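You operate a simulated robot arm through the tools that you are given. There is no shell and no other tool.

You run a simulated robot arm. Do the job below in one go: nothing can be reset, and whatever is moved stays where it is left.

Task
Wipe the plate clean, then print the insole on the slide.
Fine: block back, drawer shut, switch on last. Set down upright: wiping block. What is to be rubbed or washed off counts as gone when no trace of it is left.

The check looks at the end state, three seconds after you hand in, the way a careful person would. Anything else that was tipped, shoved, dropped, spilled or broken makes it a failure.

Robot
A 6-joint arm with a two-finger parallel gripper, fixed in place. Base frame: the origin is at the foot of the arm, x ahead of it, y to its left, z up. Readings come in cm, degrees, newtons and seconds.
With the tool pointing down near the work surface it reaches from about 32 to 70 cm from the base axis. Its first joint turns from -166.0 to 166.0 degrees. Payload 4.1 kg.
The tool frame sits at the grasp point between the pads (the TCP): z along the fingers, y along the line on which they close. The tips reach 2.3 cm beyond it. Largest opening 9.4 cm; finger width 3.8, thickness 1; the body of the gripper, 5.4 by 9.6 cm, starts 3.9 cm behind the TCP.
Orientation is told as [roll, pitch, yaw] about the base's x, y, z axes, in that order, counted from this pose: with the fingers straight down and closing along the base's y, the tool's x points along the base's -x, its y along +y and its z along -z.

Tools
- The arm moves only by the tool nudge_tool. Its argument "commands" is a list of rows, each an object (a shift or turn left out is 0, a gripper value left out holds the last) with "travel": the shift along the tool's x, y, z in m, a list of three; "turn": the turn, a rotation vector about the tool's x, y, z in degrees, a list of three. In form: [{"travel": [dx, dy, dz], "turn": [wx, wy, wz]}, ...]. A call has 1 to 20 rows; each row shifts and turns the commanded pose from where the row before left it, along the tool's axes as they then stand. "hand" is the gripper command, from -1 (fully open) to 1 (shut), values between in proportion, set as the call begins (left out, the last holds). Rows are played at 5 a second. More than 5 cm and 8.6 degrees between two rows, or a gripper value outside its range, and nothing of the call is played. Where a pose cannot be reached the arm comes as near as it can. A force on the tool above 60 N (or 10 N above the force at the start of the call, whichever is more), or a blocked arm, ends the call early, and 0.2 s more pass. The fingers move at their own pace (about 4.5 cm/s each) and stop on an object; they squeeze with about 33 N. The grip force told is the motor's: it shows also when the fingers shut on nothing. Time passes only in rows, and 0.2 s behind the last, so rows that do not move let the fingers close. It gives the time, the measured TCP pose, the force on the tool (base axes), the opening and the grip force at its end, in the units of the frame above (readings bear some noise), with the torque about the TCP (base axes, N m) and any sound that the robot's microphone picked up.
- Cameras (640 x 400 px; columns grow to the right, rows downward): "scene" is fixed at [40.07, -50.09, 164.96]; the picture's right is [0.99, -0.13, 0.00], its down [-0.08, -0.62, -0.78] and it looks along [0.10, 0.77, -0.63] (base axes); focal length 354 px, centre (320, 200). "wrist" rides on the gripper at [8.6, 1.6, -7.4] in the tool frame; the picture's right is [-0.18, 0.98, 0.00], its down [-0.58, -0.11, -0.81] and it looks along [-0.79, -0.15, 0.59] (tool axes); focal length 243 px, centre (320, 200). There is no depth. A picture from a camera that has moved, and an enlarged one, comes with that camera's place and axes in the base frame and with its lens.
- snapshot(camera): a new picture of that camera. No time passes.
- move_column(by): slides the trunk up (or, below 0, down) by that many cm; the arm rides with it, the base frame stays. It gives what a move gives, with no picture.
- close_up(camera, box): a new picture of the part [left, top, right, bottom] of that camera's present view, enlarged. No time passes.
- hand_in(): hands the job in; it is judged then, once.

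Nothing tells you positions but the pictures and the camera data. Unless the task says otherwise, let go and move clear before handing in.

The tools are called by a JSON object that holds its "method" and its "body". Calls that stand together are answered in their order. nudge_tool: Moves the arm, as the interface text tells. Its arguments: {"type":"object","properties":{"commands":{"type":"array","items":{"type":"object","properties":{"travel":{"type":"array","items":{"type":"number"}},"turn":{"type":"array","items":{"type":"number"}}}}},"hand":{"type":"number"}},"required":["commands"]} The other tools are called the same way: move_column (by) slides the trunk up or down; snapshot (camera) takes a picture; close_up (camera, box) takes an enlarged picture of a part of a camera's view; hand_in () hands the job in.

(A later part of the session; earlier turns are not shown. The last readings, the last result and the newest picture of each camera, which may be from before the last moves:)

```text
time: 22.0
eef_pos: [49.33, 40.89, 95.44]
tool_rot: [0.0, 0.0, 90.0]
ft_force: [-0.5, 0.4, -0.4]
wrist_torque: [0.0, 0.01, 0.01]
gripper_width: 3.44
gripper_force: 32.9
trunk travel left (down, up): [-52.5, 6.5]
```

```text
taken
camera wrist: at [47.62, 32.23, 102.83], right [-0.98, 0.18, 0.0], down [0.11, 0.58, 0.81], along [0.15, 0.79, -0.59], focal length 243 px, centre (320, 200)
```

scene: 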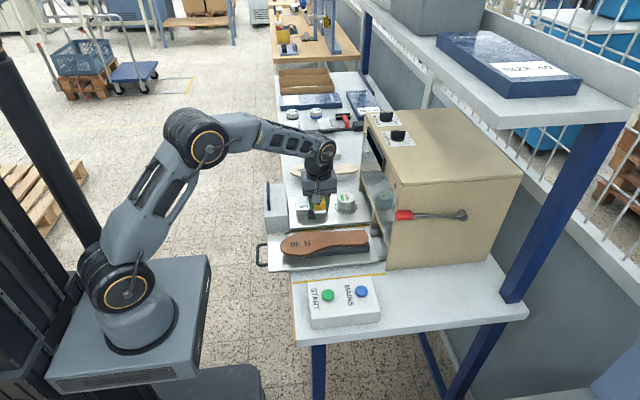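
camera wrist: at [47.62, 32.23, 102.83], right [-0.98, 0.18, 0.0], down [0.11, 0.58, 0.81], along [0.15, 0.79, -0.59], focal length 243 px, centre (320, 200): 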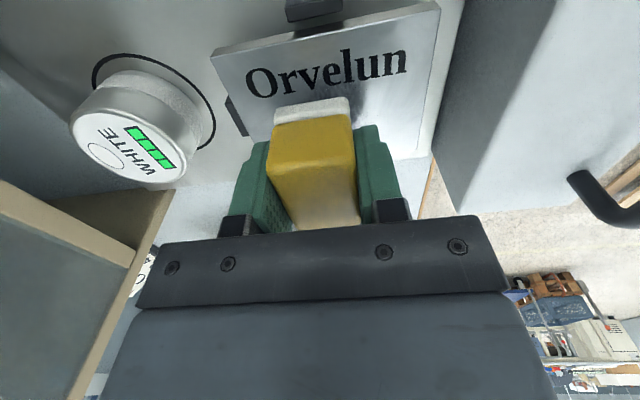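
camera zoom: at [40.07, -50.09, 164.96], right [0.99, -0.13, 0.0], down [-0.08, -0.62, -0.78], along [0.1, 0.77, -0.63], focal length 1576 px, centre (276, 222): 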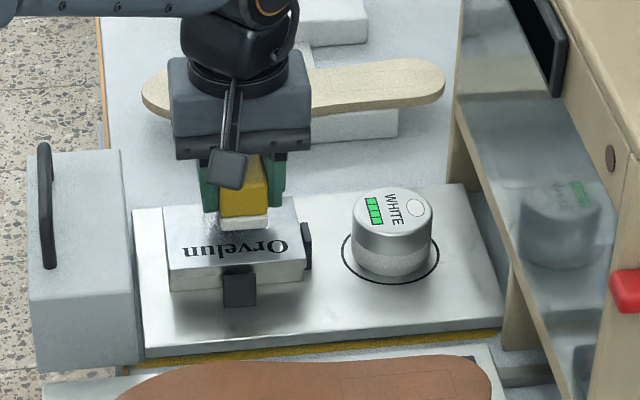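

The block is right over the smudge. I'll lower it in small steps and watch the force.

{"method": "nudge_tool", "body": {"commands": [{"travel": [0, 0, 0.007]}, {"travel": [0, 0, 0.005]}, {"travel": [0, 0, 0.002]}, {}]}}

{"method": "nudge_tool", "body": {"commands": [{"travel": [0, 0, 0.002]}, {}]}}

{"method": "nudge_tool", "body": {"commands": [{"travel": [0, 0, 0.002]}, {}]}}

```text
time: 23.0
eef_pos: [49.15, 40.87, 94.12]
tool_rot: [-0.1, -0.1, 90.0]
ft_force: [1.3, 1.2, 4.8]
wrist_torque: [-0.1, 0.01, 0.0]
gripper_width: 3.43
gripper_force: 33.0
trunk travel left (down, up): [-52.5, 6.5]
```

```text
time: 23.6
eef_pos: [49.07, 40.86, 94.22]
tool_rot: [-0.3, -0.2, 90.0]
ft_force: [1.2, 0.7, 21.5]
wrist_torque: [-0.23, 0.08, -0.01]
gripper_width: 3.42
gripper_force: 32.9
trunk travel left (down, up): [-52.5, 6.5]
```

```text
time: 24.2
eef_pos: [49.11, 40.73, 93.96]
tool_rot: [-0.2, -0.3, 90.1]
ft_force: [0.9, 0.7, 28.5]
wrist_torque: [0.03, 0.05, -0.01]
gripper_width: 3.47
gripper_force: 33.4
trunk travel left (down, up): [-52.5, 6.5]
```

Contact is at a TCP height of about 94.1. I'll ease off slightly and rub mostly along y, so the drawer doesn't move, stepping across the smudge in x.

{"method": "nudge_tool", "body": {"commands": [{"travel": [0, 0, -0.0015]}, {"travel": [-0.02, 0, 0]}, {"travel": [0.018, 0, 0]}, {"travel": [0.018, 0, 0]}, {"travel": [-0.018, 0, 0]}, {"travel": [-0.018, 0, 0]}, {"travel": [0, 0.016, 0]}, {"travel": [0.018, 0, 0]}, {"travel": [0.018, 0, 0]}, {"travel": [-0.018, 0, 0]}, {"travel": [-0.018, 0, 0]}, {}]}}

{"method": "snapshot", "body": {"camera": "wrist"}}

{"method": "close_up", "body": {"camera": "scene", "box": [260, 150, 400, 240]}}

```text
time: 26.8
eef_pos: [47.65, 42.71, 93.79]
tool_rot: [0.0, 0.0, 89.9]
ft_force: [0.9, -3.9, 11.3]
wrist_torque: [-0.08, -0.04, -0.01]
gripper_width: 3.45
gripper_force: 32.4
trunk travel left (down, up): [-52.5, 6.5]
```

```text
taken
camera wrist: at [45.99, 34.04, 101.29], right [-0.98, 0.18, 0.0], down [0.11, 0.58, 0.81], along [0.15, 0.79, -0.59], focal length 243 px, centre (320, 200)
```

wrist: 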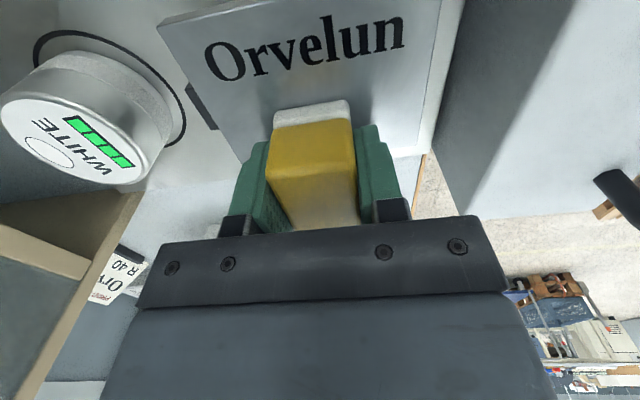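

```text
4.44 times, centred on (330, 195) of scene
camera zoom: at [40.07, -50.09, 164.96], right [0.99, -0.13, 0.0], down [-0.08, -0.62, -0.78], along [0.1, 0.77, -0.63], focal length 1576 px, centre (276, 222)
```

zoom: 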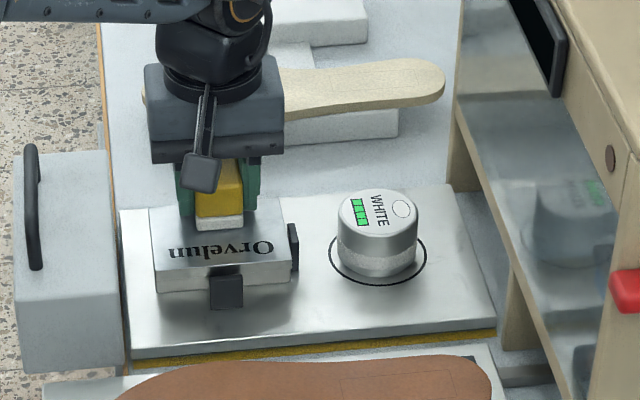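

The drawer slid about 1 cm along with my x step, which is harmless because it will be shut anyway. I'll lift off and check the plate.

{"method": "nudge_tool", "body": {"commands": [{"travel": [0, 0, -0.02]}, {"travel": [-0.04, 0, -0.03]}, {"travel": [-0.04, 0, -0.01]}, {}]}}

{"method": "snapshot", "body": {"camera": "wrist"}}

{"method": "close_up", "body": {"camera": "wrist", "box": [140, 0, 480, 200]}}

{"method": "close_up", "body": {"camera": "scene", "box": [280, 180, 360, 230]}}

```text
time: 27.8
eef_pos: [47.08, 50.04, 99.46]
tool_rot: [0.1, 0.1, 90.0]
ft_force: [-0.8, 0.9, -0.5]
wrist_torque: [-0.03, 0.03, 0.05]
gripper_width: 3.45
gripper_force: 33.1
out of reach, approached as far as the arm can: row 3
trunk travel left (down, up): [-52.5, 6.5]
```

```text
taken
camera wrist: at [45.45, 41.37, 106.95], right [-0.98, 0.18, 0.0], down [0.11, 0.58, 0.8], along [0.15, 0.79, -0.59], focal length 243 px, centre (320, 200)
```

wrist: 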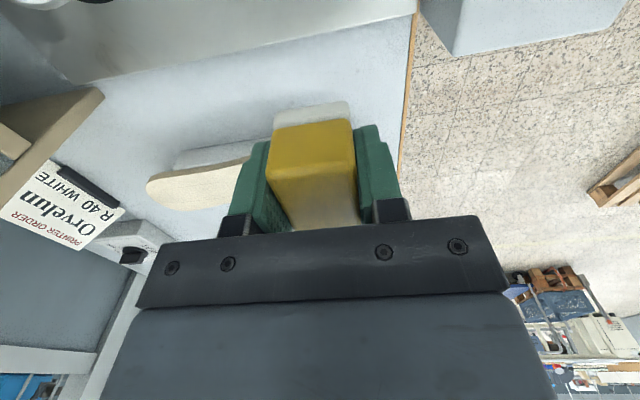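

```text
1.88 times, centred on (310, 100) of wrist
camera zoom: at [45.45, 41.37, 106.95], right [-0.98, 0.18, 0.0], down [0.11, 0.58, 0.8], along [0.15, 0.79, -0.59], focal length 457 px, centre (339, 388)
```

zoom: 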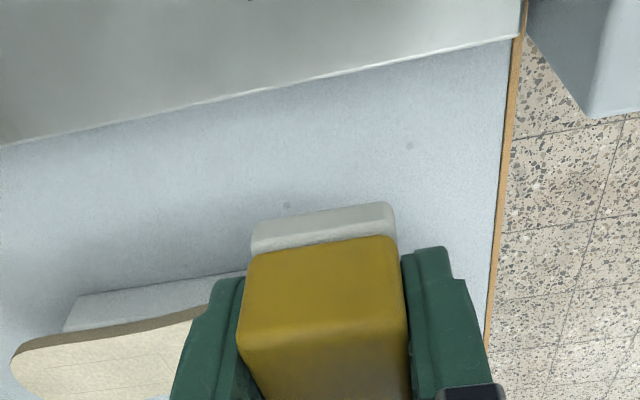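

```text
8.00 times, centred on (320, 205) of scene
camera zoom: at [40.07, -50.09, 164.96], right [0.99, -0.13, 0.0], down [-0.08, -0.62, -0.78], along [0.1, 0.77, -0.63], focal length 2836 px, centre (320, 160)
```

zoom: 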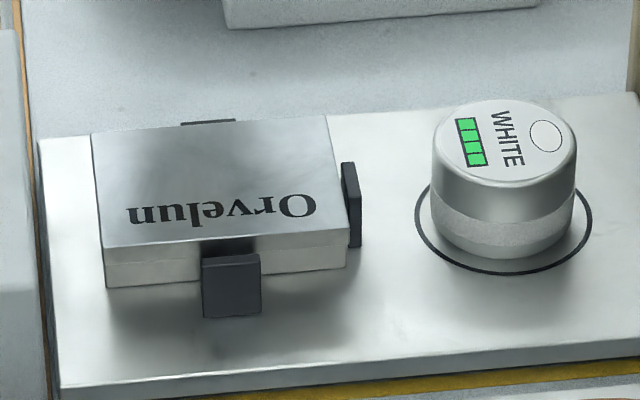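

The plate looks nearly clean from the side. I'll position the wrist camera to see its whole top face.

{"method": "nudge_tool", "body": {"commands": [{"travel": [0.04, 0, -0.015]}, {"travel": [0.04, 0, -0.015]}, {"travel": [0.045, 0, -0.01]}, {}]}}

{"method": "snapshot", "body": {"camera": "wrist"}}

{"method": "close_up", "body": {"camera": "wrist", "box": [180, 0, 480, 180]}}

```text
time: 28.8
eef_pos: [46.79, 37.64, 103.89]
tool_rot: [0.0, 0.1, 90.1]
ft_force: [0.4, 0.2, -0.7]
wrist_torque: [0.01, -0.02, 0.0]
gripper_width: 3.44
gripper_force: 33.1
trunk travel left (down, up): [-52.5, 6.5]
```

```text
taken
camera wrist: at [45.18, 28.94, 111.29], right [-0.98, 0.18, 0.0], down [0.11, 0.58, 0.81], along [0.15, 0.79, -0.59], focal length 243 px, centre (320, 200)
```

wrist: 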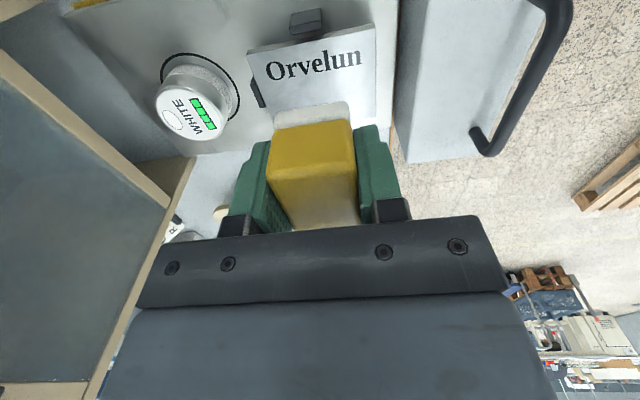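

```text
2.13 times, centred on (330, 90) of wrist
camera zoom: at [45.18, 28.94, 111.29], right [-0.98, 0.18, 0.0], down [0.11, 0.58, 0.81], along [0.15, 0.79, -0.59], focal length 518 px, centre (299, 435)
```

zoom: 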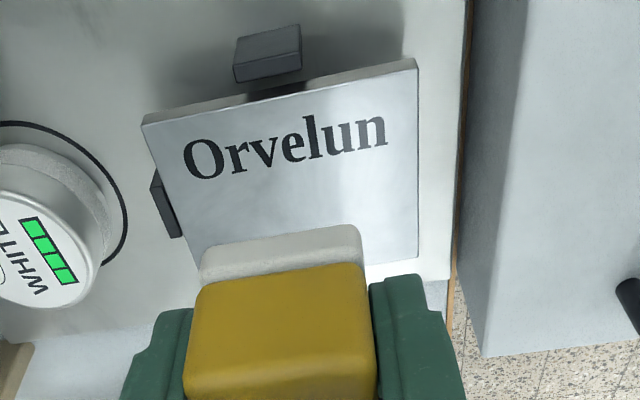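

The visible part is clean. To be sure no trace remains at the edges of the old smudge, I'll make a second pass with the block placed further right, then further left, on the plate.

{"method": "nudge_tool", "body": {"commands": [{"travel": [-0.034, -0.03, 0]}, {"travel": [0, 0, 0.04]}, {"travel": [0, 0, 0.04]}, {"travel": [0, 0, 0.016]}, {}]}}

{"method": "nudge_tool", "body": {"commands": [{"travel": [0, 0, 0.003]}, {}]}}

```text
time: 30.0
eef_pos: [49.81, 41.11, 94.09]
tool_rot: [0.0, 0.0, 89.9]
ft_force: [0.3, 0.7, -0.5]
wrist_torque: [0.02, 0.06, 0.02]
gripper_width: 3.44
gripper_force: 33.4
trunk travel left (down, up): [-52.5, 6.5]
```

```text
time: 30.6
eef_pos: [49.97, 40.93, 93.9]
tool_rot: [0.0, 0.0, 90.1]
ft_force: [-0.2, 0.8, 3.3]
wrist_torque: [0.02, 0.02, 0.0]
gripper_width: 3.45
gripper_force: 33.0
trunk travel left (down, up): [-52.5, 6.5]
```

{"method": "nudge_tool", "body": {"commands": [{"travel": [0, 0, 0.002]}, {"travel": [-0.018, 0, 0]}, {"travel": [0.018, 0, 0]}, {"travel": [0.018, 0, 0]}, {"travel": [-0.018, 0, 0]}, {"travel": [-0.018, 0, 0]}, {"travel": [0.018, 0, 0]}, {"travel": [0.018, 0, 0]}, {"travel": [-0.018, 0, 0]}, {}]}}

{"method": "nudge_tool", "body": {"commands": [{"travel": [0, 0, -0.02]}, {"travel": [0, 0.02, 0]}, {"travel": [0, 0, 0.0195]}, {}]}}

```text
time: 32.8
eef_pos: [49.87, 41.05, 93.92]
tool_rot: [-0.1, -0.1, 89.9]
ft_force: [2.3, -7.6, 25.5]
wrist_torque: [-0.12, -0.02, 0.03]
gripper_width: 3.44
gripper_force: 32.9
trunk travel left (down, up): [-52.5, 6.5]
```

```text
time: 33.8
eef_pos: [48.2, 41.12, 93.8]
tool_rot: [-0.1, -0.1, 90.1]
ft_force: [1.0, -1.1, 10.7]
wrist_torque: [-0.02, 0.08, 0.0]
gripper_width: 3.44
gripper_force: 33.3
trunk travel left (down, up): [-52.5, 6.5]
```

{"method": "nudge_tool", "body": {"commands": [{"travel": [-0.018, 0, 0.0005]}, {"travel": [0.018, 0, 0]}, {"travel": [0.018, 0, 0]}, {"travel": [-0.018, 0, 0]}, {"travel": [-0.018, 0, 0]}, {"travel": [0.018, 0, 0]}, {"travel": [0.018, 0, 0]}, {"travel": [-0.018, 0, 0]}, {"travel": [0, 0, -0.02]}, {"travel": [0, 0.024, 0]}, {"travel": [0, 0, 0.02]}, {}]}}

{"method": "nudge_tool", "body": {"commands": [{"travel": [-0.018, 0, 0]}, {"travel": [0.018, 0, 0]}, {"travel": [0.018, 0, 0]}, {"travel": [-0.018, 0, 0]}, {"travel": [-0.018, 0, 0]}, {"travel": [0.018, 0, 0]}, {"travel": [0.018, 0, 0]}, {"travel": [-0.018, 0, 0]}, {}]}}

{"method": "nudge_tool", "body": {"commands": [{"travel": [0, 0, -0.03]}, {"travel": [0, 0, -0.03]}, {"travel": [0.04, 0, -0.02]}, {"travel": [0.04, 0, -0.01]}, {"travel": [0.04, 0, 0]}, {"travel": [0.02, 0, 0]}, {}]}}

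{"method": "snapshot", "body": {"camera": "wrist"}}

{"method": "close_up", "body": {"camera": "scene", "box": [280, 180, 360, 230]}}

```text
time: 36.4
eef_pos: [45.56, 41.09, 93.61]
tool_rot: [0.0, -0.1, 90.1]
ft_force: [0.4, 0.4, 9.1]
wrist_torque: [-0.01, 0.03, -0.01]
gripper_width: 3.47
gripper_force: 33.0
trunk travel left (down, up): [-52.5, 6.5]
```

```text
time: 38.4
eef_pos: [45.49, 40.9, 93.71]
tool_rot: [-0.1, -0.1, 90.0]
ft_force: [1.1, -5.6, 20.8]
wrist_torque: [-0.16, 0.03, -0.01]
gripper_width: 3.42
gripper_force: 33.2
trunk travel left (down, up): [-52.5, 6.5]
```

```text
time: 40.0
eef_pos: [45.54, 26.94, 102.52]
tool_rot: [0.0, 0.0, 90.1]
ft_force: [-0.1, 0.6, -0.2]
wrist_torque: [-0.03, 0.01, 0.03]
gripper_width: 3.46
gripper_force: 32.9
trunk travel left (down, up): [-52.5, 6.5]
```

```text
taken
camera wrist: at [43.96, 18.31, 109.98], right [-0.98, 0.18, 0.0], down [0.11, 0.58, 0.81], along [0.15, 0.79, -0.59], focal length 243 px, centre (320, 200)
```

wrist: 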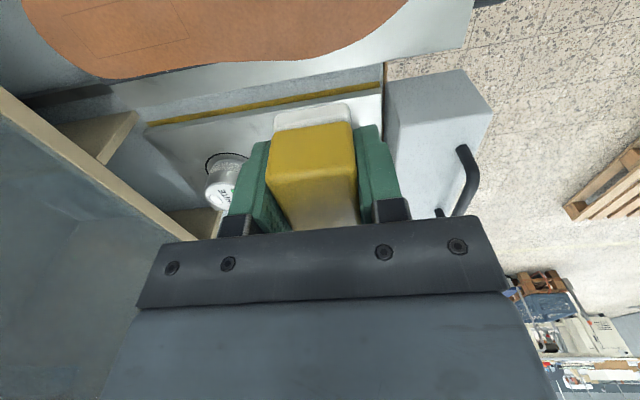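

```text
8.00 times, centred on (320, 205) of scene
camera zoom: at [40.07, -50.09, 164.96], right [0.99, -0.13, 0.0], down [-0.08, -0.62, -0.78], along [0.1, 0.77, -0.63], focal length 2836 px, centre (320, 160)
```

zoom: 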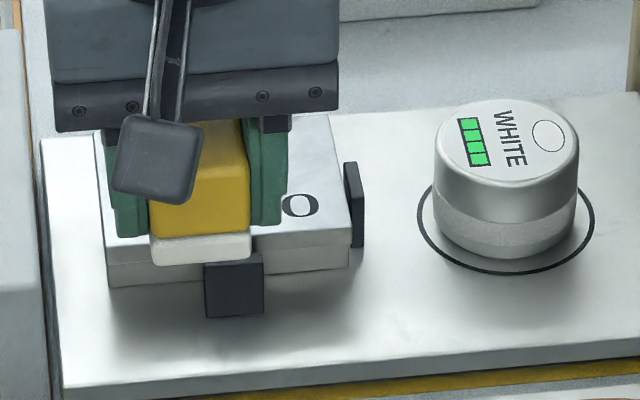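

I'll carry the block back to the right and view the whole plate while the arm is out of the way.

{"method": "nudge_tool", "body": {"commands": [{"travel": [0.045, -0.01, 0]}, {"travel": [0.045, -0.01, 0]}, {"travel": [0.045, -0.01, 0]}, {"travel": [0.045, -0.01, 0]}, {"travel": [0.045, 0, 0]}, {"travel": [0.0184, 0, 0]}, {"travel": [0, -0.04, 0]}, {"travel": [0, -0.04, 0]}, {}]}}

{"method": "close_up", "body": {"camera": "scene", "box": [280, 180, 360, 230]}}

{"method": "close_up", "body": {"camera": "scene", "box": [290, 185, 340, 220]}}

{"method": "snapshot", "body": {"camera": "wrist"}}

```text
time: 42.0
eef_pos: [57.54, 2.76, 102.51]
tool_rot: [0.0, -0.1, 90.1]
ft_force: [0.8, -0.5, -1.0]
wrist_torque: [-0.02, 0.04, 0.0]
gripper_width: 3.44
gripper_force: 33.2
trunk travel left (down, up): [-52.5, 6.5]
```

```text
8.00 times, centred on (320, 205) of scene
camera zoom: at [40.07, -50.09, 164.96], right [0.99, -0.13, 0.0], down [-0.08, -0.62, -0.78], along [0.1, 0.77, -0.63], focal length 2836 px, centre (320, 160)
```

zoom: 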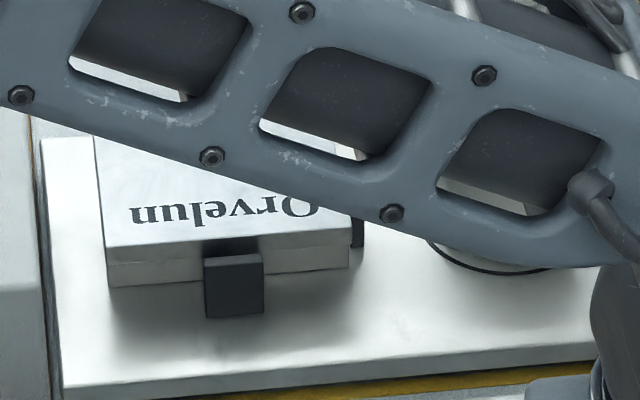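

```text
11.43 times, centred on (315, 202) of scene
camera zoom: at [40.07, -50.09, 164.96], right [0.99, -0.13, 0.0], down [-0.08, -0.62, -0.78], along [0.1, 0.77, -0.63], focal length 4051 px, centre (377, 171)
```

zoom: 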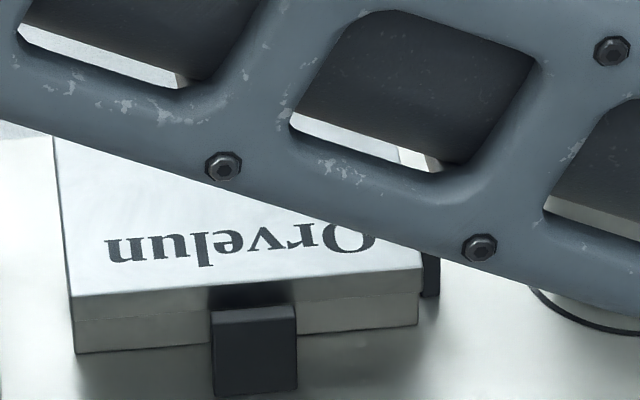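

```text
taken
camera wrist: at [55.98, -5.9, 109.95], right [-0.98, 0.18, 0.0], down [0.11, 0.58, 0.81], along [0.15, 0.79, -0.59], focal length 243 px, centre (320, 200)
```

wrist: 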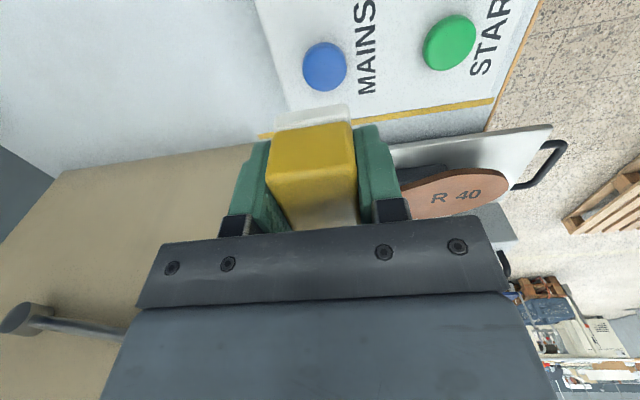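

The forearm blocks the scene view, so I'll check the whole plate with the wrist camera from the side before parking the block.

{"method": "nudge_tool", "body": {"commands": [{"travel": [-0.045, 0, 0]}, {"travel": [-0.045, 0, 0]}, {"travel": [-0.045, 0, 0]}, {"travel": [-0.045, 0, 0]}, {"travel": [-0.045, 0, 0]}, {"travel": [-0.045, 0, 0]}, {"travel": [-0.03, -0.005, 0]}, {}]}}

{"method": "snapshot", "body": {"camera": "wrist"}}

{"method": "close_up", "body": {"camera": "wrist", "box": [340, 40, 500, 160]}}

{"method": "close_up", "body": {"camera": "scene", "box": [280, 180, 360, 230]}}

```text
time: 43.8
eef_pos: [57.8, 32.76, 102.66]
tool_rot: [-0.1, 0.0, 90.0]
ft_force: [-1.1, 0.5, -0.4]
wrist_torque: [0.0, 0.03, 0.0]
gripper_width: 3.45
gripper_force: 33.2
trunk travel left (down, up): [-52.5, 6.5]
```

```text
taken
camera wrist: at [56.18, 24.09, 110.11], right [-0.98, 0.18, 0.0], down [0.11, 0.58, 0.81], along [0.15, 0.79, -0.59], focal length 243 px, centre (320, 200)
```

wrist: 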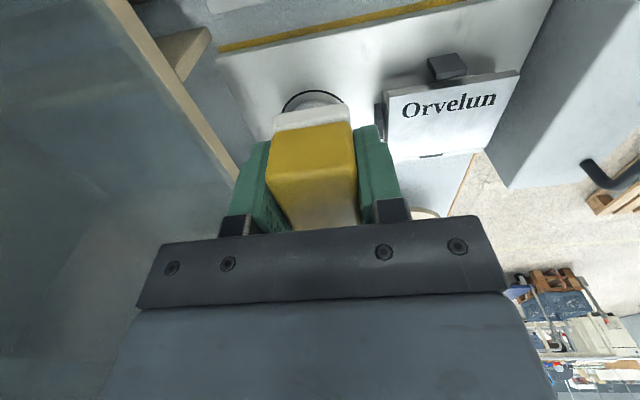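

```text
3.33 times, centred on (420, 100) of wrist
camera zoom: at [56.18, 24.09, 110.11], right [-0.98, 0.18, 0.0], down [0.11, 0.58, 0.81], along [0.15, 0.79, -0.59], focal length 809 px, centre (-13, 533)
```

zoom: 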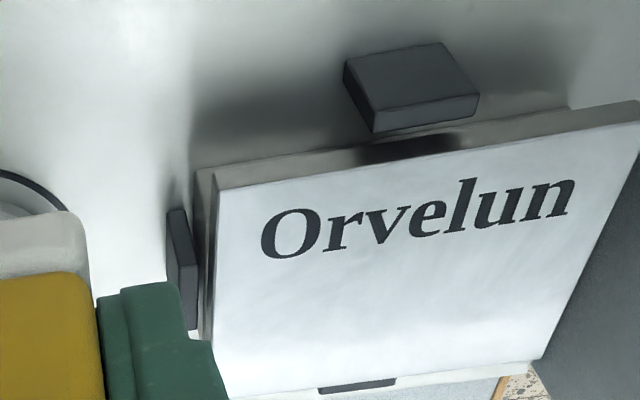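

```text
8.00 times, centred on (320, 205) of scene
camera zoom: at [40.07, -50.09, 164.96], right [0.99, -0.13, 0.0], down [-0.08, -0.62, -0.78], along [0.1, 0.77, -0.63], focal length 2836 px, centre (320, 160)
```

zoom: 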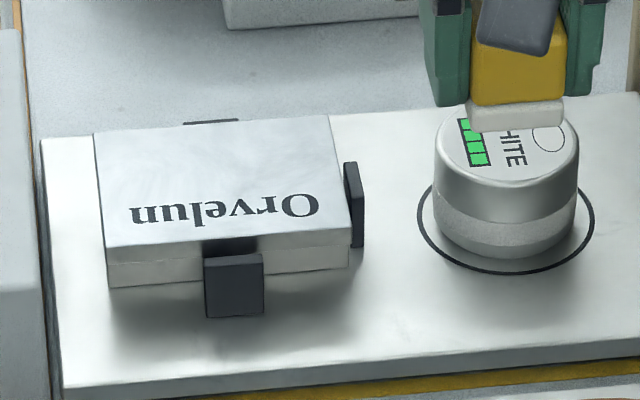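

The plate is clean with only the etched name left. I'll take the block home, lowering slowly until it touches the bench.

{"method": "nudge_tool", "body": {"commands": [{"travel": [0.045, 0, 0]}, {"travel": [0.045, 0, 0]}, {"travel": [0.045, 0, 0]}, {"travel": [0.045, 0, 0]}, {"travel": [0.045, 0, 0]}, {"travel": [0.045, 0, 0]}, {"travel": [0.0315, 0, 0]}, {"travel": [0, -0.04, 0]}, {"travel": [0, -0.04, 0]}, {"travel": [0, -0.0435, 0.02]}, {"travel": [0, 0, 0.04]}, {"travel": [0, 0, 0.04]}, {"travel": [0, 0, 0.02]}, {"travel": [0, 0, 0.01]}, {}]}}

{"method": "close_up", "body": {"camera": "scene", "box": [340, 190, 500, 320]}}

```text
time: 47.0
eef_pos: [70.38, 2.43, 89.53]
tool_rot: [-0.1, 0.1, 90.1]
ft_force: [0.4, -0.3, -1.0]
wrist_torque: [-0.03, 0.04, 0.02]
gripper_width: 3.43
gripper_force: 33.2
trunk travel left (down, up): [-52.5, 6.5]
```

```text
3.08 times, centred on (420, 255) of scene
camera zoom: at [40.07, -50.09, 164.96], right [0.99, -0.13, 0.0], down [-0.08, -0.62, -0.78], along [0.1, 0.77, -0.63], focal length 1091 px, centre (12, 31)
```

zoom: 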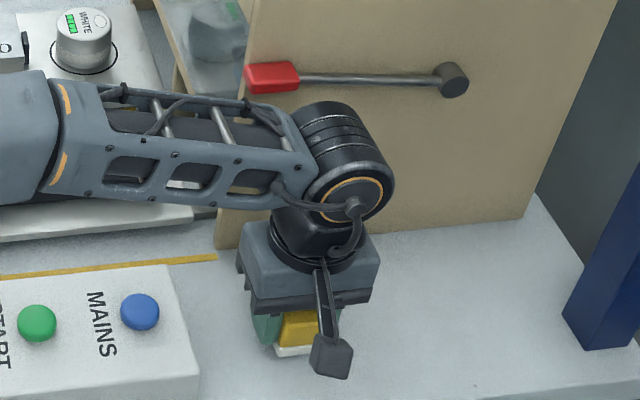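

{"method": "nudge_tool", "body": {"commands": [{"travel": [-0.001, 0.001, 0.004]}, {"travel": [0, 0, 0.002]}, {}]}}

{"method": "nudge_tool", "body": {"commands": [{"travel": [0, 0, 0.0015]}, {}]}}

```text
time: 47.8
eef_pos: [70.2, 2.79, 88.97]
tool_rot: [0.0, -0.1, 90.0]
ft_force: [-0.4, -0.4, -0.7]
wrist_torque: [-0.04, 0.01, -0.02]
gripper_width: 3.44
gripper_force: 33.0
trunk travel left (down, up): [-52.5, 6.5]
```

```text
time: 48.4
eef_pos: [70.34, 2.63, 88.84]
tool_rot: [0.0, 0.0, 89.9]
ft_force: [0.5, -0.4, -0.1]
wrist_torque: [0.01, 0.03, -0.01]
gripper_width: 3.44
gripper_force: 32.7
trunk travel left (down, up): [-52.5, 6.5]
```

{"method": "nudge_tool", "body": {"commands": [{"travel": [0, 0, 0.0015]}, {}]}}

{"method": "nudge_tool", "body": {"commands": [{"travel": [0, 0, 0.001]}, {}]}}

```text
time: 49.0
eef_pos: [70.31, 2.69, 88.6]
tool_rot: [0.0, -0.1, 89.9]
ft_force: [0.4, -0.3, -0.7]
wrist_torque: [-0.05, -0.01, 0.01]
gripper_width: 3.42
gripper_force: 32.9
trunk travel left (down, up): [-52.5, 6.5]
```

```text
time: 49.6
eef_pos: [70.26, 2.51, 88.55]
tool_rot: [0.0, 0.0, 90.0]
ft_force: [-0.2, 0.1, -0.9]
wrist_torque: [-0.02, 0.0, -0.03]
gripper_width: 3.45
gripper_force: 33.3
trunk travel left (down, up): [-52.5, 6.5]
```

{"method": "nudge_tool", "body": {"commands": [{"travel": [0, 0, 0.001]}, {}]}}

{"method": "nudge_tool", "body": {"commands": [{"travel": [0, 0, 0.001]}, {}]}}

{"method": "close_up", "body": {"camera": "wrist", "box": [200, 60, 440, 230]}}

```text
time: 50.2
eef_pos: [70.36, 2.6, 88.55]
tool_rot: [0.0, 0.0, 90.0]
ft_force: [0.4, -0.8, -0.1]
wrist_torque: [0.03, -0.04, 0.0]
gripper_width: 3.45
gripper_force: 33.3
trunk travel left (down, up): [-52.5, 6.5]
```

```text
time: 50.8
eef_pos: [70.2, 2.7, 88.46]
tool_rot: [-0.1, -0.1, 90.0]
ft_force: [1.5, 0.4, 5.2]
wrist_torque: [0.12, 0.01, -0.06]
gripper_width: 3.45
gripper_force: 33.0
trunk travel left (down, up): [-52.5, 6.5]
```

```text
2.35 times, centred on (320, 145) of wrist
camera zoom: at [68.7, -6.05, 95.93], right [-0.98, 0.18, 0.0], down [0.11, 0.58, 0.81], along [0.15, 0.79, -0.59], focal length 571 px, centre (320, 329)
```

zoom: 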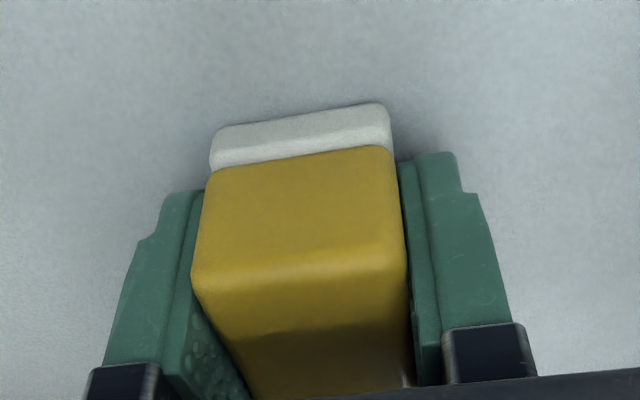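

The block is touching the bench. I'll release it and lift straight up.

{"method": "nudge_tool", "body": {"commands": [{}, {}, {}, {}, {}, {}, {}, {}], "hand": -1}}

{"method": "nudge_tool", "body": {"commands": [{"travel": [0, 0, -0.02]}, {"travel": [0, 0, -0.04]}, {"travel": [0, 0, -0.045]}, {"travel": [0, 0.03, -0.03]}, {"travel": [0, 0.045, 0]}, {}]}}

{"method": "snapshot", "body": {"camera": "wrist"}}

{"method": "close_up", "body": {"camera": "scene", "box": [290, 265, 450, 335]}}

```text
time: 52.6
eef_pos: [70.31, 2.72, 88.27]
tool_rot: [0.1, -0.1, 90.0]
ft_force: [1.5, -0.9, 0.0]
wrist_torque: [0.01, 0.02, 0.0]
gripper_width: 9.41
gripper_force: 0.0
trunk travel left (down, up): [-52.5, 6.5]
```

```text
time: 54.0
eef_pos: [62.72, 2.72, 102.04]
tool_rot: [-0.2, 0.0, 90.1]
ft_force: [-0.5, -0.1, 0.0]
wrist_torque: [-0.04, 0.06, -0.02]
gripper_width: 9.41
gripper_force: 0.1
trunk travel left (down, up): [-52.5, 6.5]
```

```text
taken
camera wrist: at [61.14, -6.01, 109.42], right [-0.98, 0.18, 0.0], down [0.11, 0.58, 0.81], along [0.15, 0.79, -0.59], focal length 243 px, centre (320, 200)
```

wrist: 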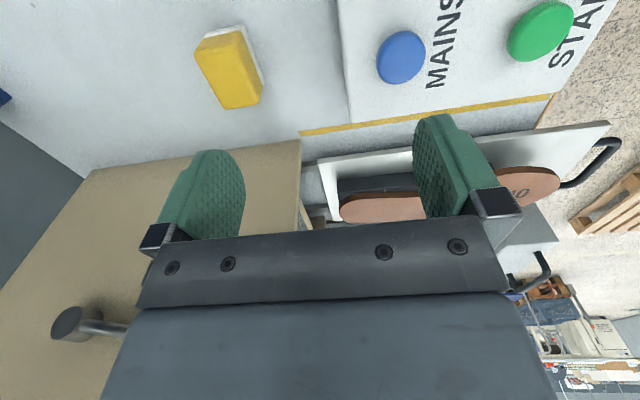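

```text
4.00 times, centred on (370, 300) of scene
camera zoom: at [40.07, -50.09, 164.96], right [0.99, -0.13, 0.0], down [-0.08, -0.62, -0.78], along [0.1, 0.77, -0.63], focal length 1418 px, centre (120, -200)
```

zoom: 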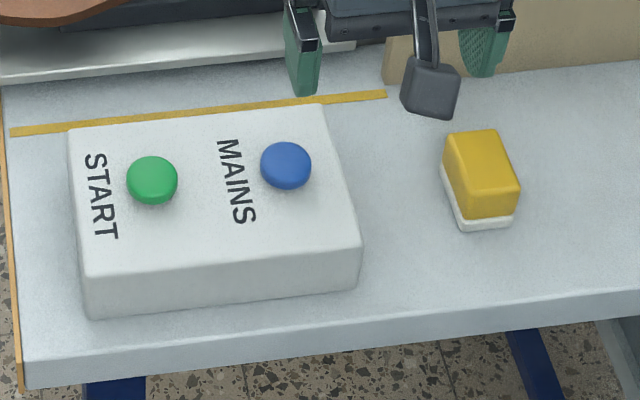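

The block is back upright within a few millimetres of its start. Next I'll go in front of the drawer to see its front and handle from the side.

{"method": "nudge_tool", "body": {"commands": [{"travel": [0, 0.045, 0]}, {"travel": [0, 0.045, 0]}, {"travel": [-0.03, 0.035, 0]}, {"travel": [-0.03, 0.035, 0]}, {"travel": [-0.03, 0.035, 0]}, {"travel": [-0.03, 0.035, 0]}, {"travel": [-0.03, 0.035, 0]}, {"travel": [-0.03, 0.035, 0]}, {"travel": [-0.03, 0, 0]}, {}]}}

{"method": "snapshot", "body": {"camera": "wrist"}}

{"method": "close_up", "body": {"camera": "scene", "box": [240, 150, 400, 270]}}

```text
time: 56.2
eef_pos: [32.72, 23.74, 102.02]
tool_rot: [0.1, 0.1, 90.0]
ft_force: [0.0, -0.2, 0.6]
wrist_torque: [-0.03, 0.02, -0.02]
gripper_width: 9.4
gripper_force: 0.1
trunk travel left (down, up): [-52.5, 6.5]
```

```text
taken
camera wrist: at [31.18, 15.03, 109.46], right [-0.98, 0.18, 0.0], down [0.11, 0.58, 0.81], along [0.15, 0.79, -0.59], focal length 243 px, centre (320, 200)
```

wrist: 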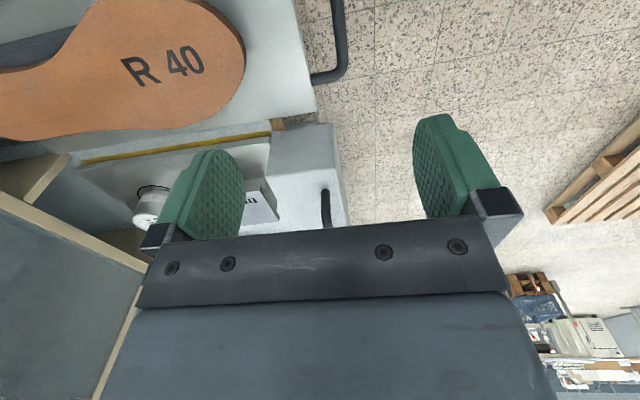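

```text
3.33 times, centred on (320, 210) of scene
camera zoom: at [40.07, -50.09, 164.96], right [0.99, -0.13, 0.0], down [-0.08, -0.62, -0.78], along [0.1, 0.77, -0.63], focal length 1182 px, centre (320, 167)
```

zoom: 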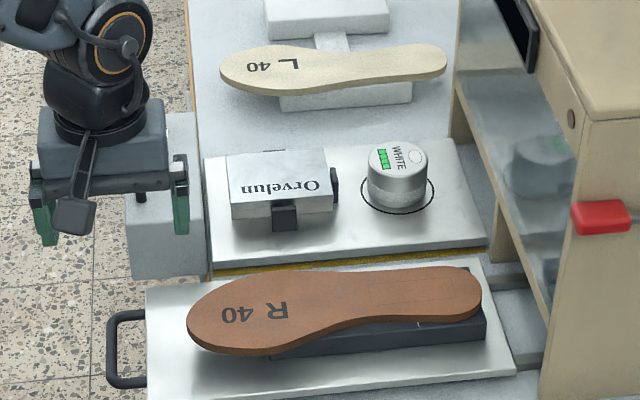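

{"method": "close_up", "body": {"camera": "wrist", "box": [240, 100, 400, 230]}}

{"method": "close_up", "body": {"camera": "wrist", "box": [180, 0, 380, 125]}}

```text
3.08 times, centred on (320, 165) of wrist
camera zoom: at [31.18, 15.03, 109.46], right [-0.98, 0.18, 0.0], down [0.11, 0.58, 0.81], along [0.15, 0.79, -0.59], focal length 746 px, centre (320, 308)
```

zoom: 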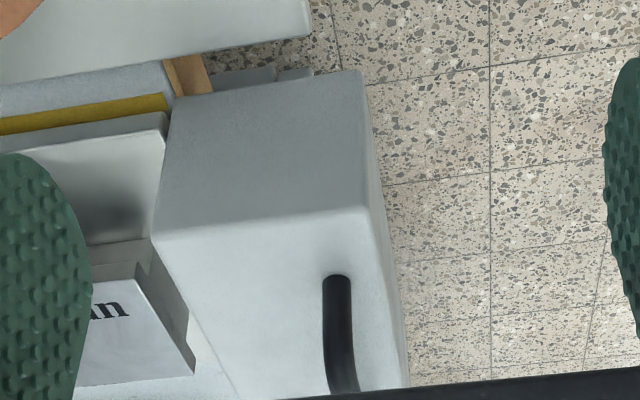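

```text
3.20 times, centred on (280, 62) of wrist
camera zoom: at [31.18, 15.03, 109.46], right [-0.98, 0.18, 0.0], down [0.11, 0.58, 0.81], along [0.15, 0.79, -0.59], focal length 776 px, centre (448, 640)
```

zoom: 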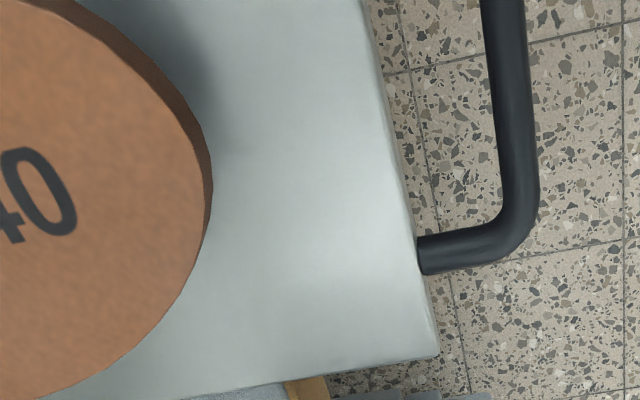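

The drawer front is a box about x 32.8–40.6, y from 32.5, z 86–92.8, with its handle on top. I'll turn the tool back to yaw 0, close the fingers, come down in front of it and push it in along +x.

{"method": "nudge_tool", "body": {"commands": [{"travel": [0, 0.03, 0], "turn": [0, 0, 8.2]}, {"travel": [0, 0.03, 0], "turn": [0, 0, 8.2]}, {"turn": [0, 0, 8.2]}, {"turn": [0, 0, 8.2]}, {"turn": [0, 0, 8.2]}, {"turn": [0, 0, 8.2]}, {"turn": [0, 0, 8.2]}, {"turn": [0, 0, 8.2]}, {"turn": [0, 0, 8.2]}, {"turn": [0, 0, 8.2]}, {"turn": [0, 0, 8]}, {}], "hand": 1}}

{"method": "snapshot", "body": {"camera": "wrist"}}

```text
time: 58.8
eef_pos: [26.84, 24.06, 101.9]
tool_rot: [-0.1, 0.0, -0.1]
ft_force: [0.2, 0.1, 0.2]
wrist_torque: [-0.03, -0.02, -0.01]
gripper_width: 0.02
gripper_force: 33.2
trunk travel left (down, up): [-52.5, 6.5]
```

```text
taken
camera wrist: at [18.21, 25.69, 109.37], right [0.19, 0.98, 0.0], down [0.58, -0.11, 0.81], along [0.79, -0.15, -0.59], focal length 243 px, centre (320, 200)
```

wrist: 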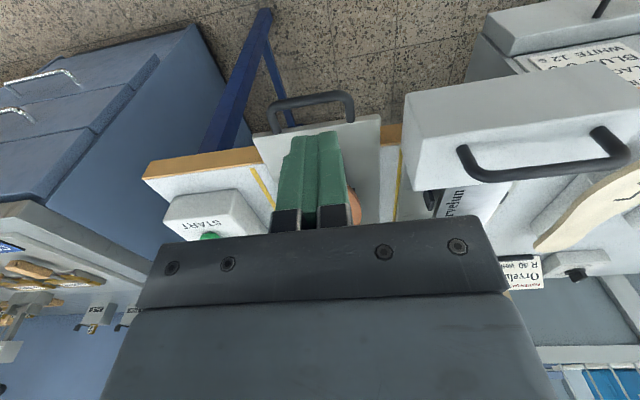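

{"method": "nudge_tool", "body": {"commands": [{"travel": [0, 0.045, 0]}, {"travel": [0, 0.045, 0]}, {"travel": [0.002, 0.04, 0]}, {"travel": [0, 0, 0.04]}, {"travel": [0, 0, 0.04]}, {"travel": [0, 0, 0.03]}, {}]}}

{"method": "snapshot", "body": {"camera": "wrist"}}

{"method": "close_up", "body": {"camera": "scene", "box": [220, 150, 380, 270]}}

```text
time: 60.4
eef_pos: [26.56, 37.15, 90.96]
tool_rot: [0.0, 0.0, -0.1]
ft_force: [-0.6, -0.1, 0.3]
wrist_torque: [0.0, -0.01, 0.01]
gripper_width: 0.0
gripper_force: 33.5
trunk travel left (down, up): [-52.5, 6.5]
```

```text
taken
camera wrist: at [17.87, 38.73, 98.43], right [0.18, 0.98, 0.0], down [0.58, -0.11, 0.81], along [0.79, -0.15, -0.59], focal length 243 px, centre (320, 200)
```

wrist: 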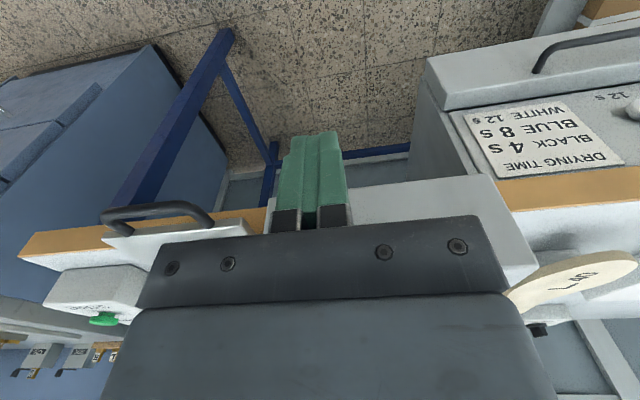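

```text
3.33 times, centred on (300, 210) of scene
camera zoom: at [40.07, -50.09, 164.96], right [0.99, -0.13, 0.0], down [-0.08, -0.62, -0.78], along [0.1, 0.77, -0.63], focal length 1182 px, centre (387, 167)
```

zoom: 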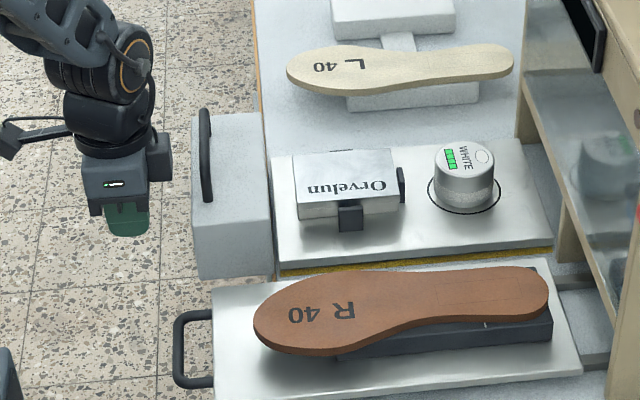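

The fingers are in front of the drawer. I'll make contact gently and push slowly so the ink cup doesn't jolt.

{"method": "nudge_tool", "body": {"commands": [{"travel": [-0.015, 0, 0]}, {"travel": [-0.015, 0, 0]}, {"travel": [-0.007, 0, 0]}, {"travel": [-0.005, 0, 0]}, {"travel": [-0.005, 0, 0]}, {"travel": [-0.005, 0, 0]}, {"travel": [-0.007, 0, 0]}, {"travel": [-0.01, 0, 0]}, {"travel": [-0.01, 0, 0]}, {"travel": [-0.01, 0, 0]}, {}]}}

{"method": "close_up", "body": {"camera": "scene", "box": [240, 150, 400, 270]}}

```text
time: 62.8
eef_pos: [35.65, 36.94, 90.91]
tool_rot: [0.0, 0.0, 0.0]
ft_force: [0.1, -0.5, -0.4]
wrist_torque: [0.03, 0.01, 0.03]
gripper_width: 0.01
gripper_force: 32.8
trunk travel left (down, up): [-52.5, 6.5]
```

```text
3.33 times, centred on (320, 210) of scene
camera zoom: at [40.07, -50.09, 164.96], right [0.99, -0.13, 0.0], down [-0.08, -0.62, -0.78], along [0.1, 0.77, -0.63], focal length 1182 px, centre (320, 167)
```

zoom: 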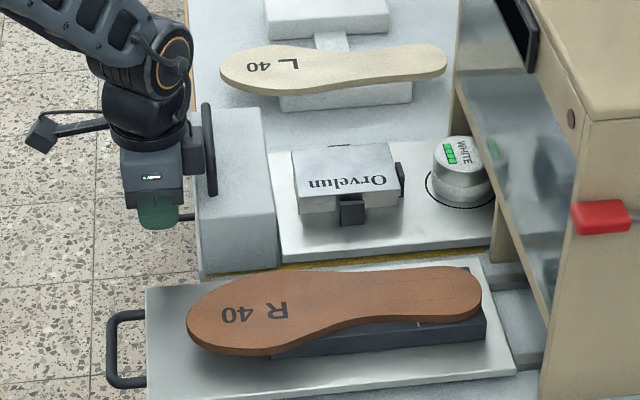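

The drawer is sliding in smoothly and the cup is steady, so I'll keep pushing.

{"method": "nudge_tool", "body": {"commands": [{"travel": [-0.006, 0, 0]}, {"travel": [-0.01, 0, 0]}, {"travel": [-0.012, 0, 0]}, {"travel": [-0.012, 0, 0]}, {"travel": [-0.012, 0, 0]}, {"travel": [-0.012, 0, 0]}, {"travel": [-0.012, 0, 0]}, {"travel": [-0.012, 0, 0]}, {"travel": [-0.012, 0, 0]}, {"travel": [-0.012, 0, 0]}, {"travel": [-0.012, 0, 0]}, {"travel": [-0.012, 0, 0]}, {"travel": [-0.012, 0, 0]}, {"travel": [-0.012, 0, 0]}, {}]}}

{"method": "close_up", "body": {"camera": "scene", "box": [260, 130, 420, 250]}}

{"method": "snapshot", "body": {"camera": "wrist"}}

```text
time: 66.0
eef_pos: [51.46, 37.0, 90.92]
tool_rot: [0.0, 0.0, 0.0]
ft_force: [-1.4, -0.1, -0.1]
wrist_torque: [0.01, -0.01, 0.01]
gripper_width: 0.01
gripper_force: 33.3
trunk travel left (down, up): [-52.5, 6.5]
```

```text
3.33 times, centred on (340, 190) of scene
camera zoom: at [40.07, -50.09, 164.96], right [0.99, -0.13, 0.0], down [-0.08, -0.62, -0.78], along [0.1, 0.77, -0.63], focal length 1182 px, centre (253, 233)
```

zoom: 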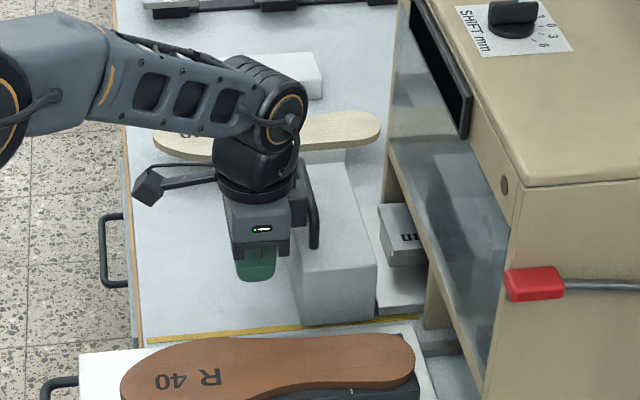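

```text
taken
camera wrist: at [42.84, 38.64, 98.4], right [0.18, 0.98, 0.0], down [0.58, -0.11, 0.81], along [0.79, -0.15, -0.59], focal length 243 px, centre (320, 200)
```

wrist: 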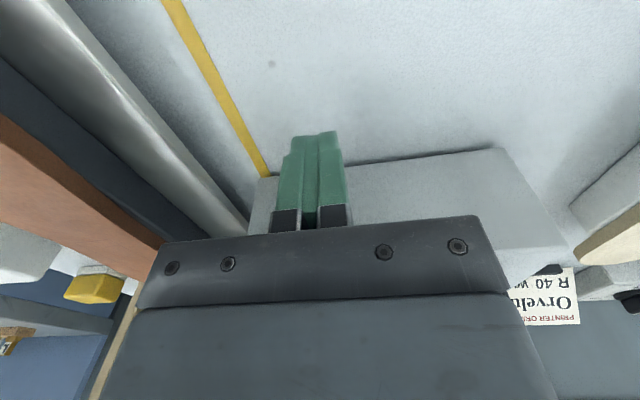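

{"method": "nudge_tool", "body": {"commands": [{"travel": [-0.01, 0, 0]}, {"travel": [-0.01, 0, 0]}, {"travel": [-0.01, 0, 0]}, {"travel": [-0.007, 0, 0]}, {"travel": [-0.005, 0, 0]}, {"travel": [-0.004, 0, 0]}, {"travel": [-0.003, 0, 0]}, {}]}}

{"method": "close_up", "body": {"camera": "scene", "box": [290, 150, 410, 240]}}

```text
time: 67.8
eef_pos: [55.88, 36.95, 90.84]
tool_rot: [-0.1, 0.2, 0.1]
ft_force: [-37.8, -5.0, -5.4]
wrist_torque: [0.36, -1.92, -0.61]
gripper_width: 0.03
gripper_force: 33.3
trunk travel left (down, up): [-52.5, 6.5]
```

```text
4.44 times, centred on (350, 195) of scene
camera zoom: at [40.07, -50.09, 164.96], right [0.99, -0.13, 0.0], down [-0.08, -0.62, -0.78], along [0.1, 0.77, -0.63], focal length 1576 px, centre (187, 222)
```

zoom: 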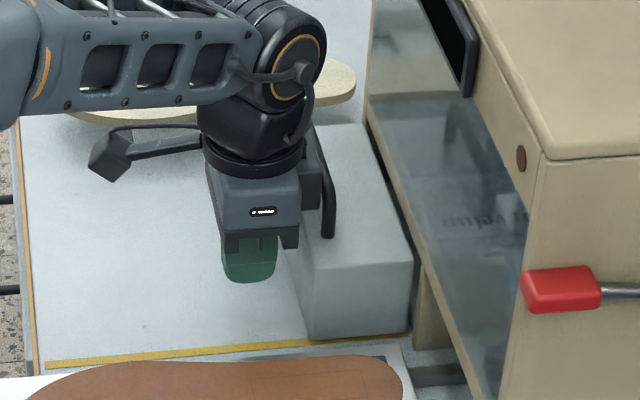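

There's resistance of about 38 N with a thin gap left. I'll press a little further to confirm it's the stop.

{"method": "nudge_tool", "body": {"commands": [{"travel": [-0.003, 0, 0]}, {}]}}

{"method": "nudge_tool", "body": {"commands": [{"travel": [0.02, 0, 0]}, {"travel": [0.04, 0, 0]}, {"travel": [0.04, 0, -0.02]}, {"travel": [0.03, 0, -0.04]}, {"travel": [0, -0.03, -0.04]}, {}]}}

{"method": "snapshot", "body": {"camera": "wrist"}}

{"method": "close_up", "body": {"camera": "scene", "box": [290, 150, 410, 240]}}

```text
time: 68.2
eef_pos: [55.83, 36.98, 90.98]
tool_rot: [-0.3, 0.7, 0.0]
ft_force: [-43.7, -3.3, 10.6]
wrist_torque: [0.09, -3.08, -0.38]
gripper_width: 0.0
gripper_force: 32.8
trunk travel left (down, up): [-52.5, 6.5]
stopped in row 2: the force on the tool passed its limit at 61 N (the readings are from after the stop); the commanded pose is now the measured one
```

```text
time: 69.7
eef_pos: [43.62, 33.89, 100.89]
tool_rot: [-0.3, 0.6, 0.0]
ft_force: [-0.3, -0.3, 1.2]
wrist_torque: [-0.04, 0.01, -0.01]
gripper_width: 0.01
gripper_force: 33.0
trunk travel left (down, up): [-52.5, 6.5]
```

```text
taken
camera wrist: at [34.98, 35.47, 108.47], right [0.19, 0.98, -0.01], down [0.59, -0.11, 0.8], along [0.79, -0.15, -0.6], focal length 243 px, centre (320, 200)
```

wrist: 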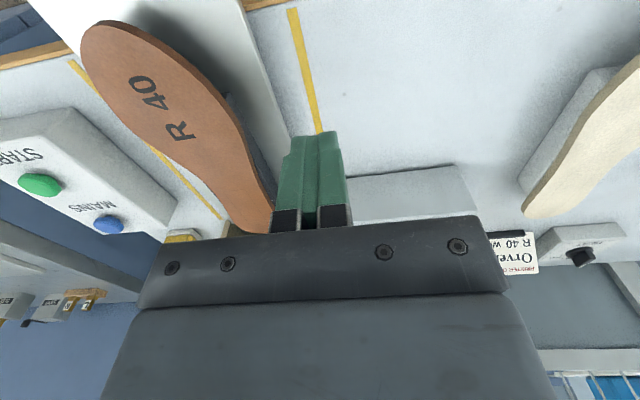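

```text
4.44 times, centred on (350, 195) of scene
camera zoom: at [40.07, -50.09, 164.96], right [0.99, -0.13, 0.0], down [-0.08, -0.62, -0.78], along [0.1, 0.77, -0.63], focal length 1576 px, centre (187, 222)
```

zoom: 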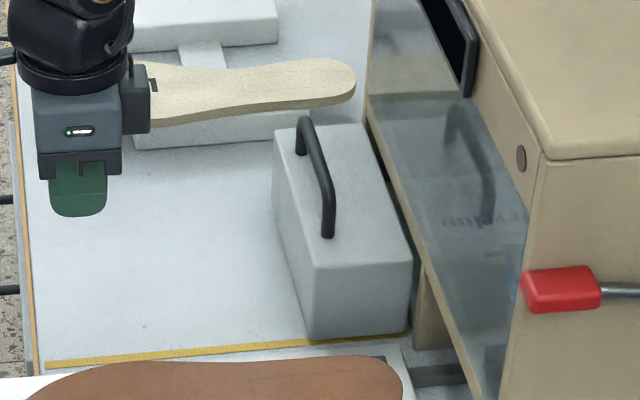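

The drawer is against its stop. Now I'll look at the slide's handle so I can push the slide in the same way.

{"method": "nudge_tool", "body": {"commands": [{"travel": [0.04, -0.025, 0]}, {"travel": [0.04, -0.025, 0]}, {"travel": [0.04, -0.025, 0]}, {"travel": [0.04, -0.025, 0]}, {"travel": [0.02, -0.02, 0.03], "turn": [-0.3, -0.6, 0]}, {}]}}

{"method": "snapshot", "body": {"camera": "wrist"}}

{"method": "close_up", "body": {"camera": "scene", "box": [230, 210, 390, 300]}}

{"method": "close_up", "body": {"camera": "wrist", "box": [200, 60, 420, 220]}}

```text
time: 71.0
eef_pos: [25.56, 21.9, 97.79]
tool_rot: [0.0, 0.0, -0.1]
ft_force: [0.1, 0.9, 0.1]
wrist_torque: [0.0, 0.0, -0.01]
gripper_width: 0.0
gripper_force: 32.8
trunk travel left (down, up): [-52.5, 6.5]
```

```text
taken
camera wrist: at [17.01, 23.57, 105.31], right [0.19, 0.98, 0.0], down [0.58, -0.11, 0.81], along [0.79, -0.15, -0.59], focal length 243 px, centre (320, 200)
```

wrist: 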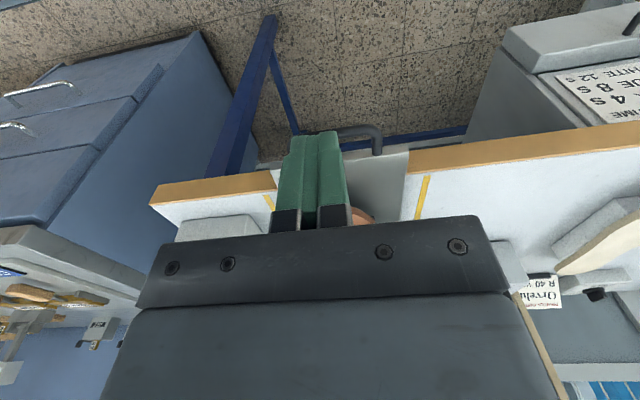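

```text
4.00 times, centred on (310, 255) of scene
camera zoom: at [40.07, -50.09, 164.96], right [0.99, -0.13, 0.0], down [-0.08, -0.62, -0.78], along [0.1, 0.77, -0.63], focal length 1418 px, centre (360, -20)
```

zoom: 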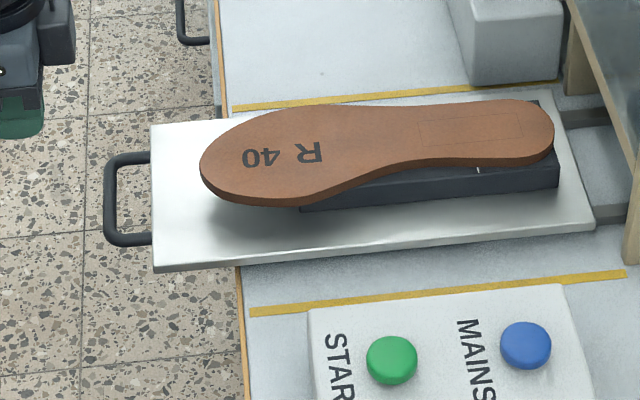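

```text
2.50 times, centred on (310, 140) of wrist
camera zoom: at [17.01, 23.57, 105.31], right [0.19, 0.98, 0.0], down [0.58, -0.11, 0.81], along [0.79, -0.15, -0.59], focal length 606 px, centre (345, 350)
```

zoom: 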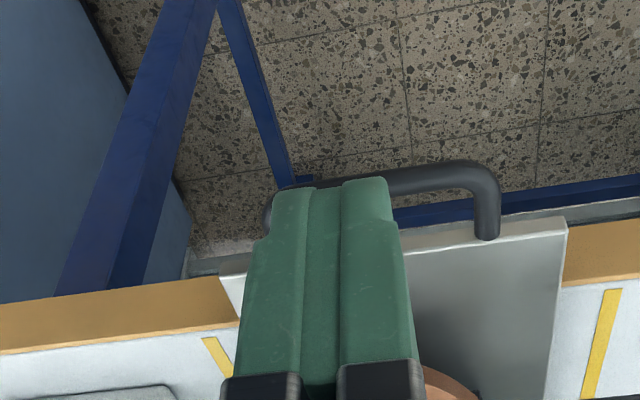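

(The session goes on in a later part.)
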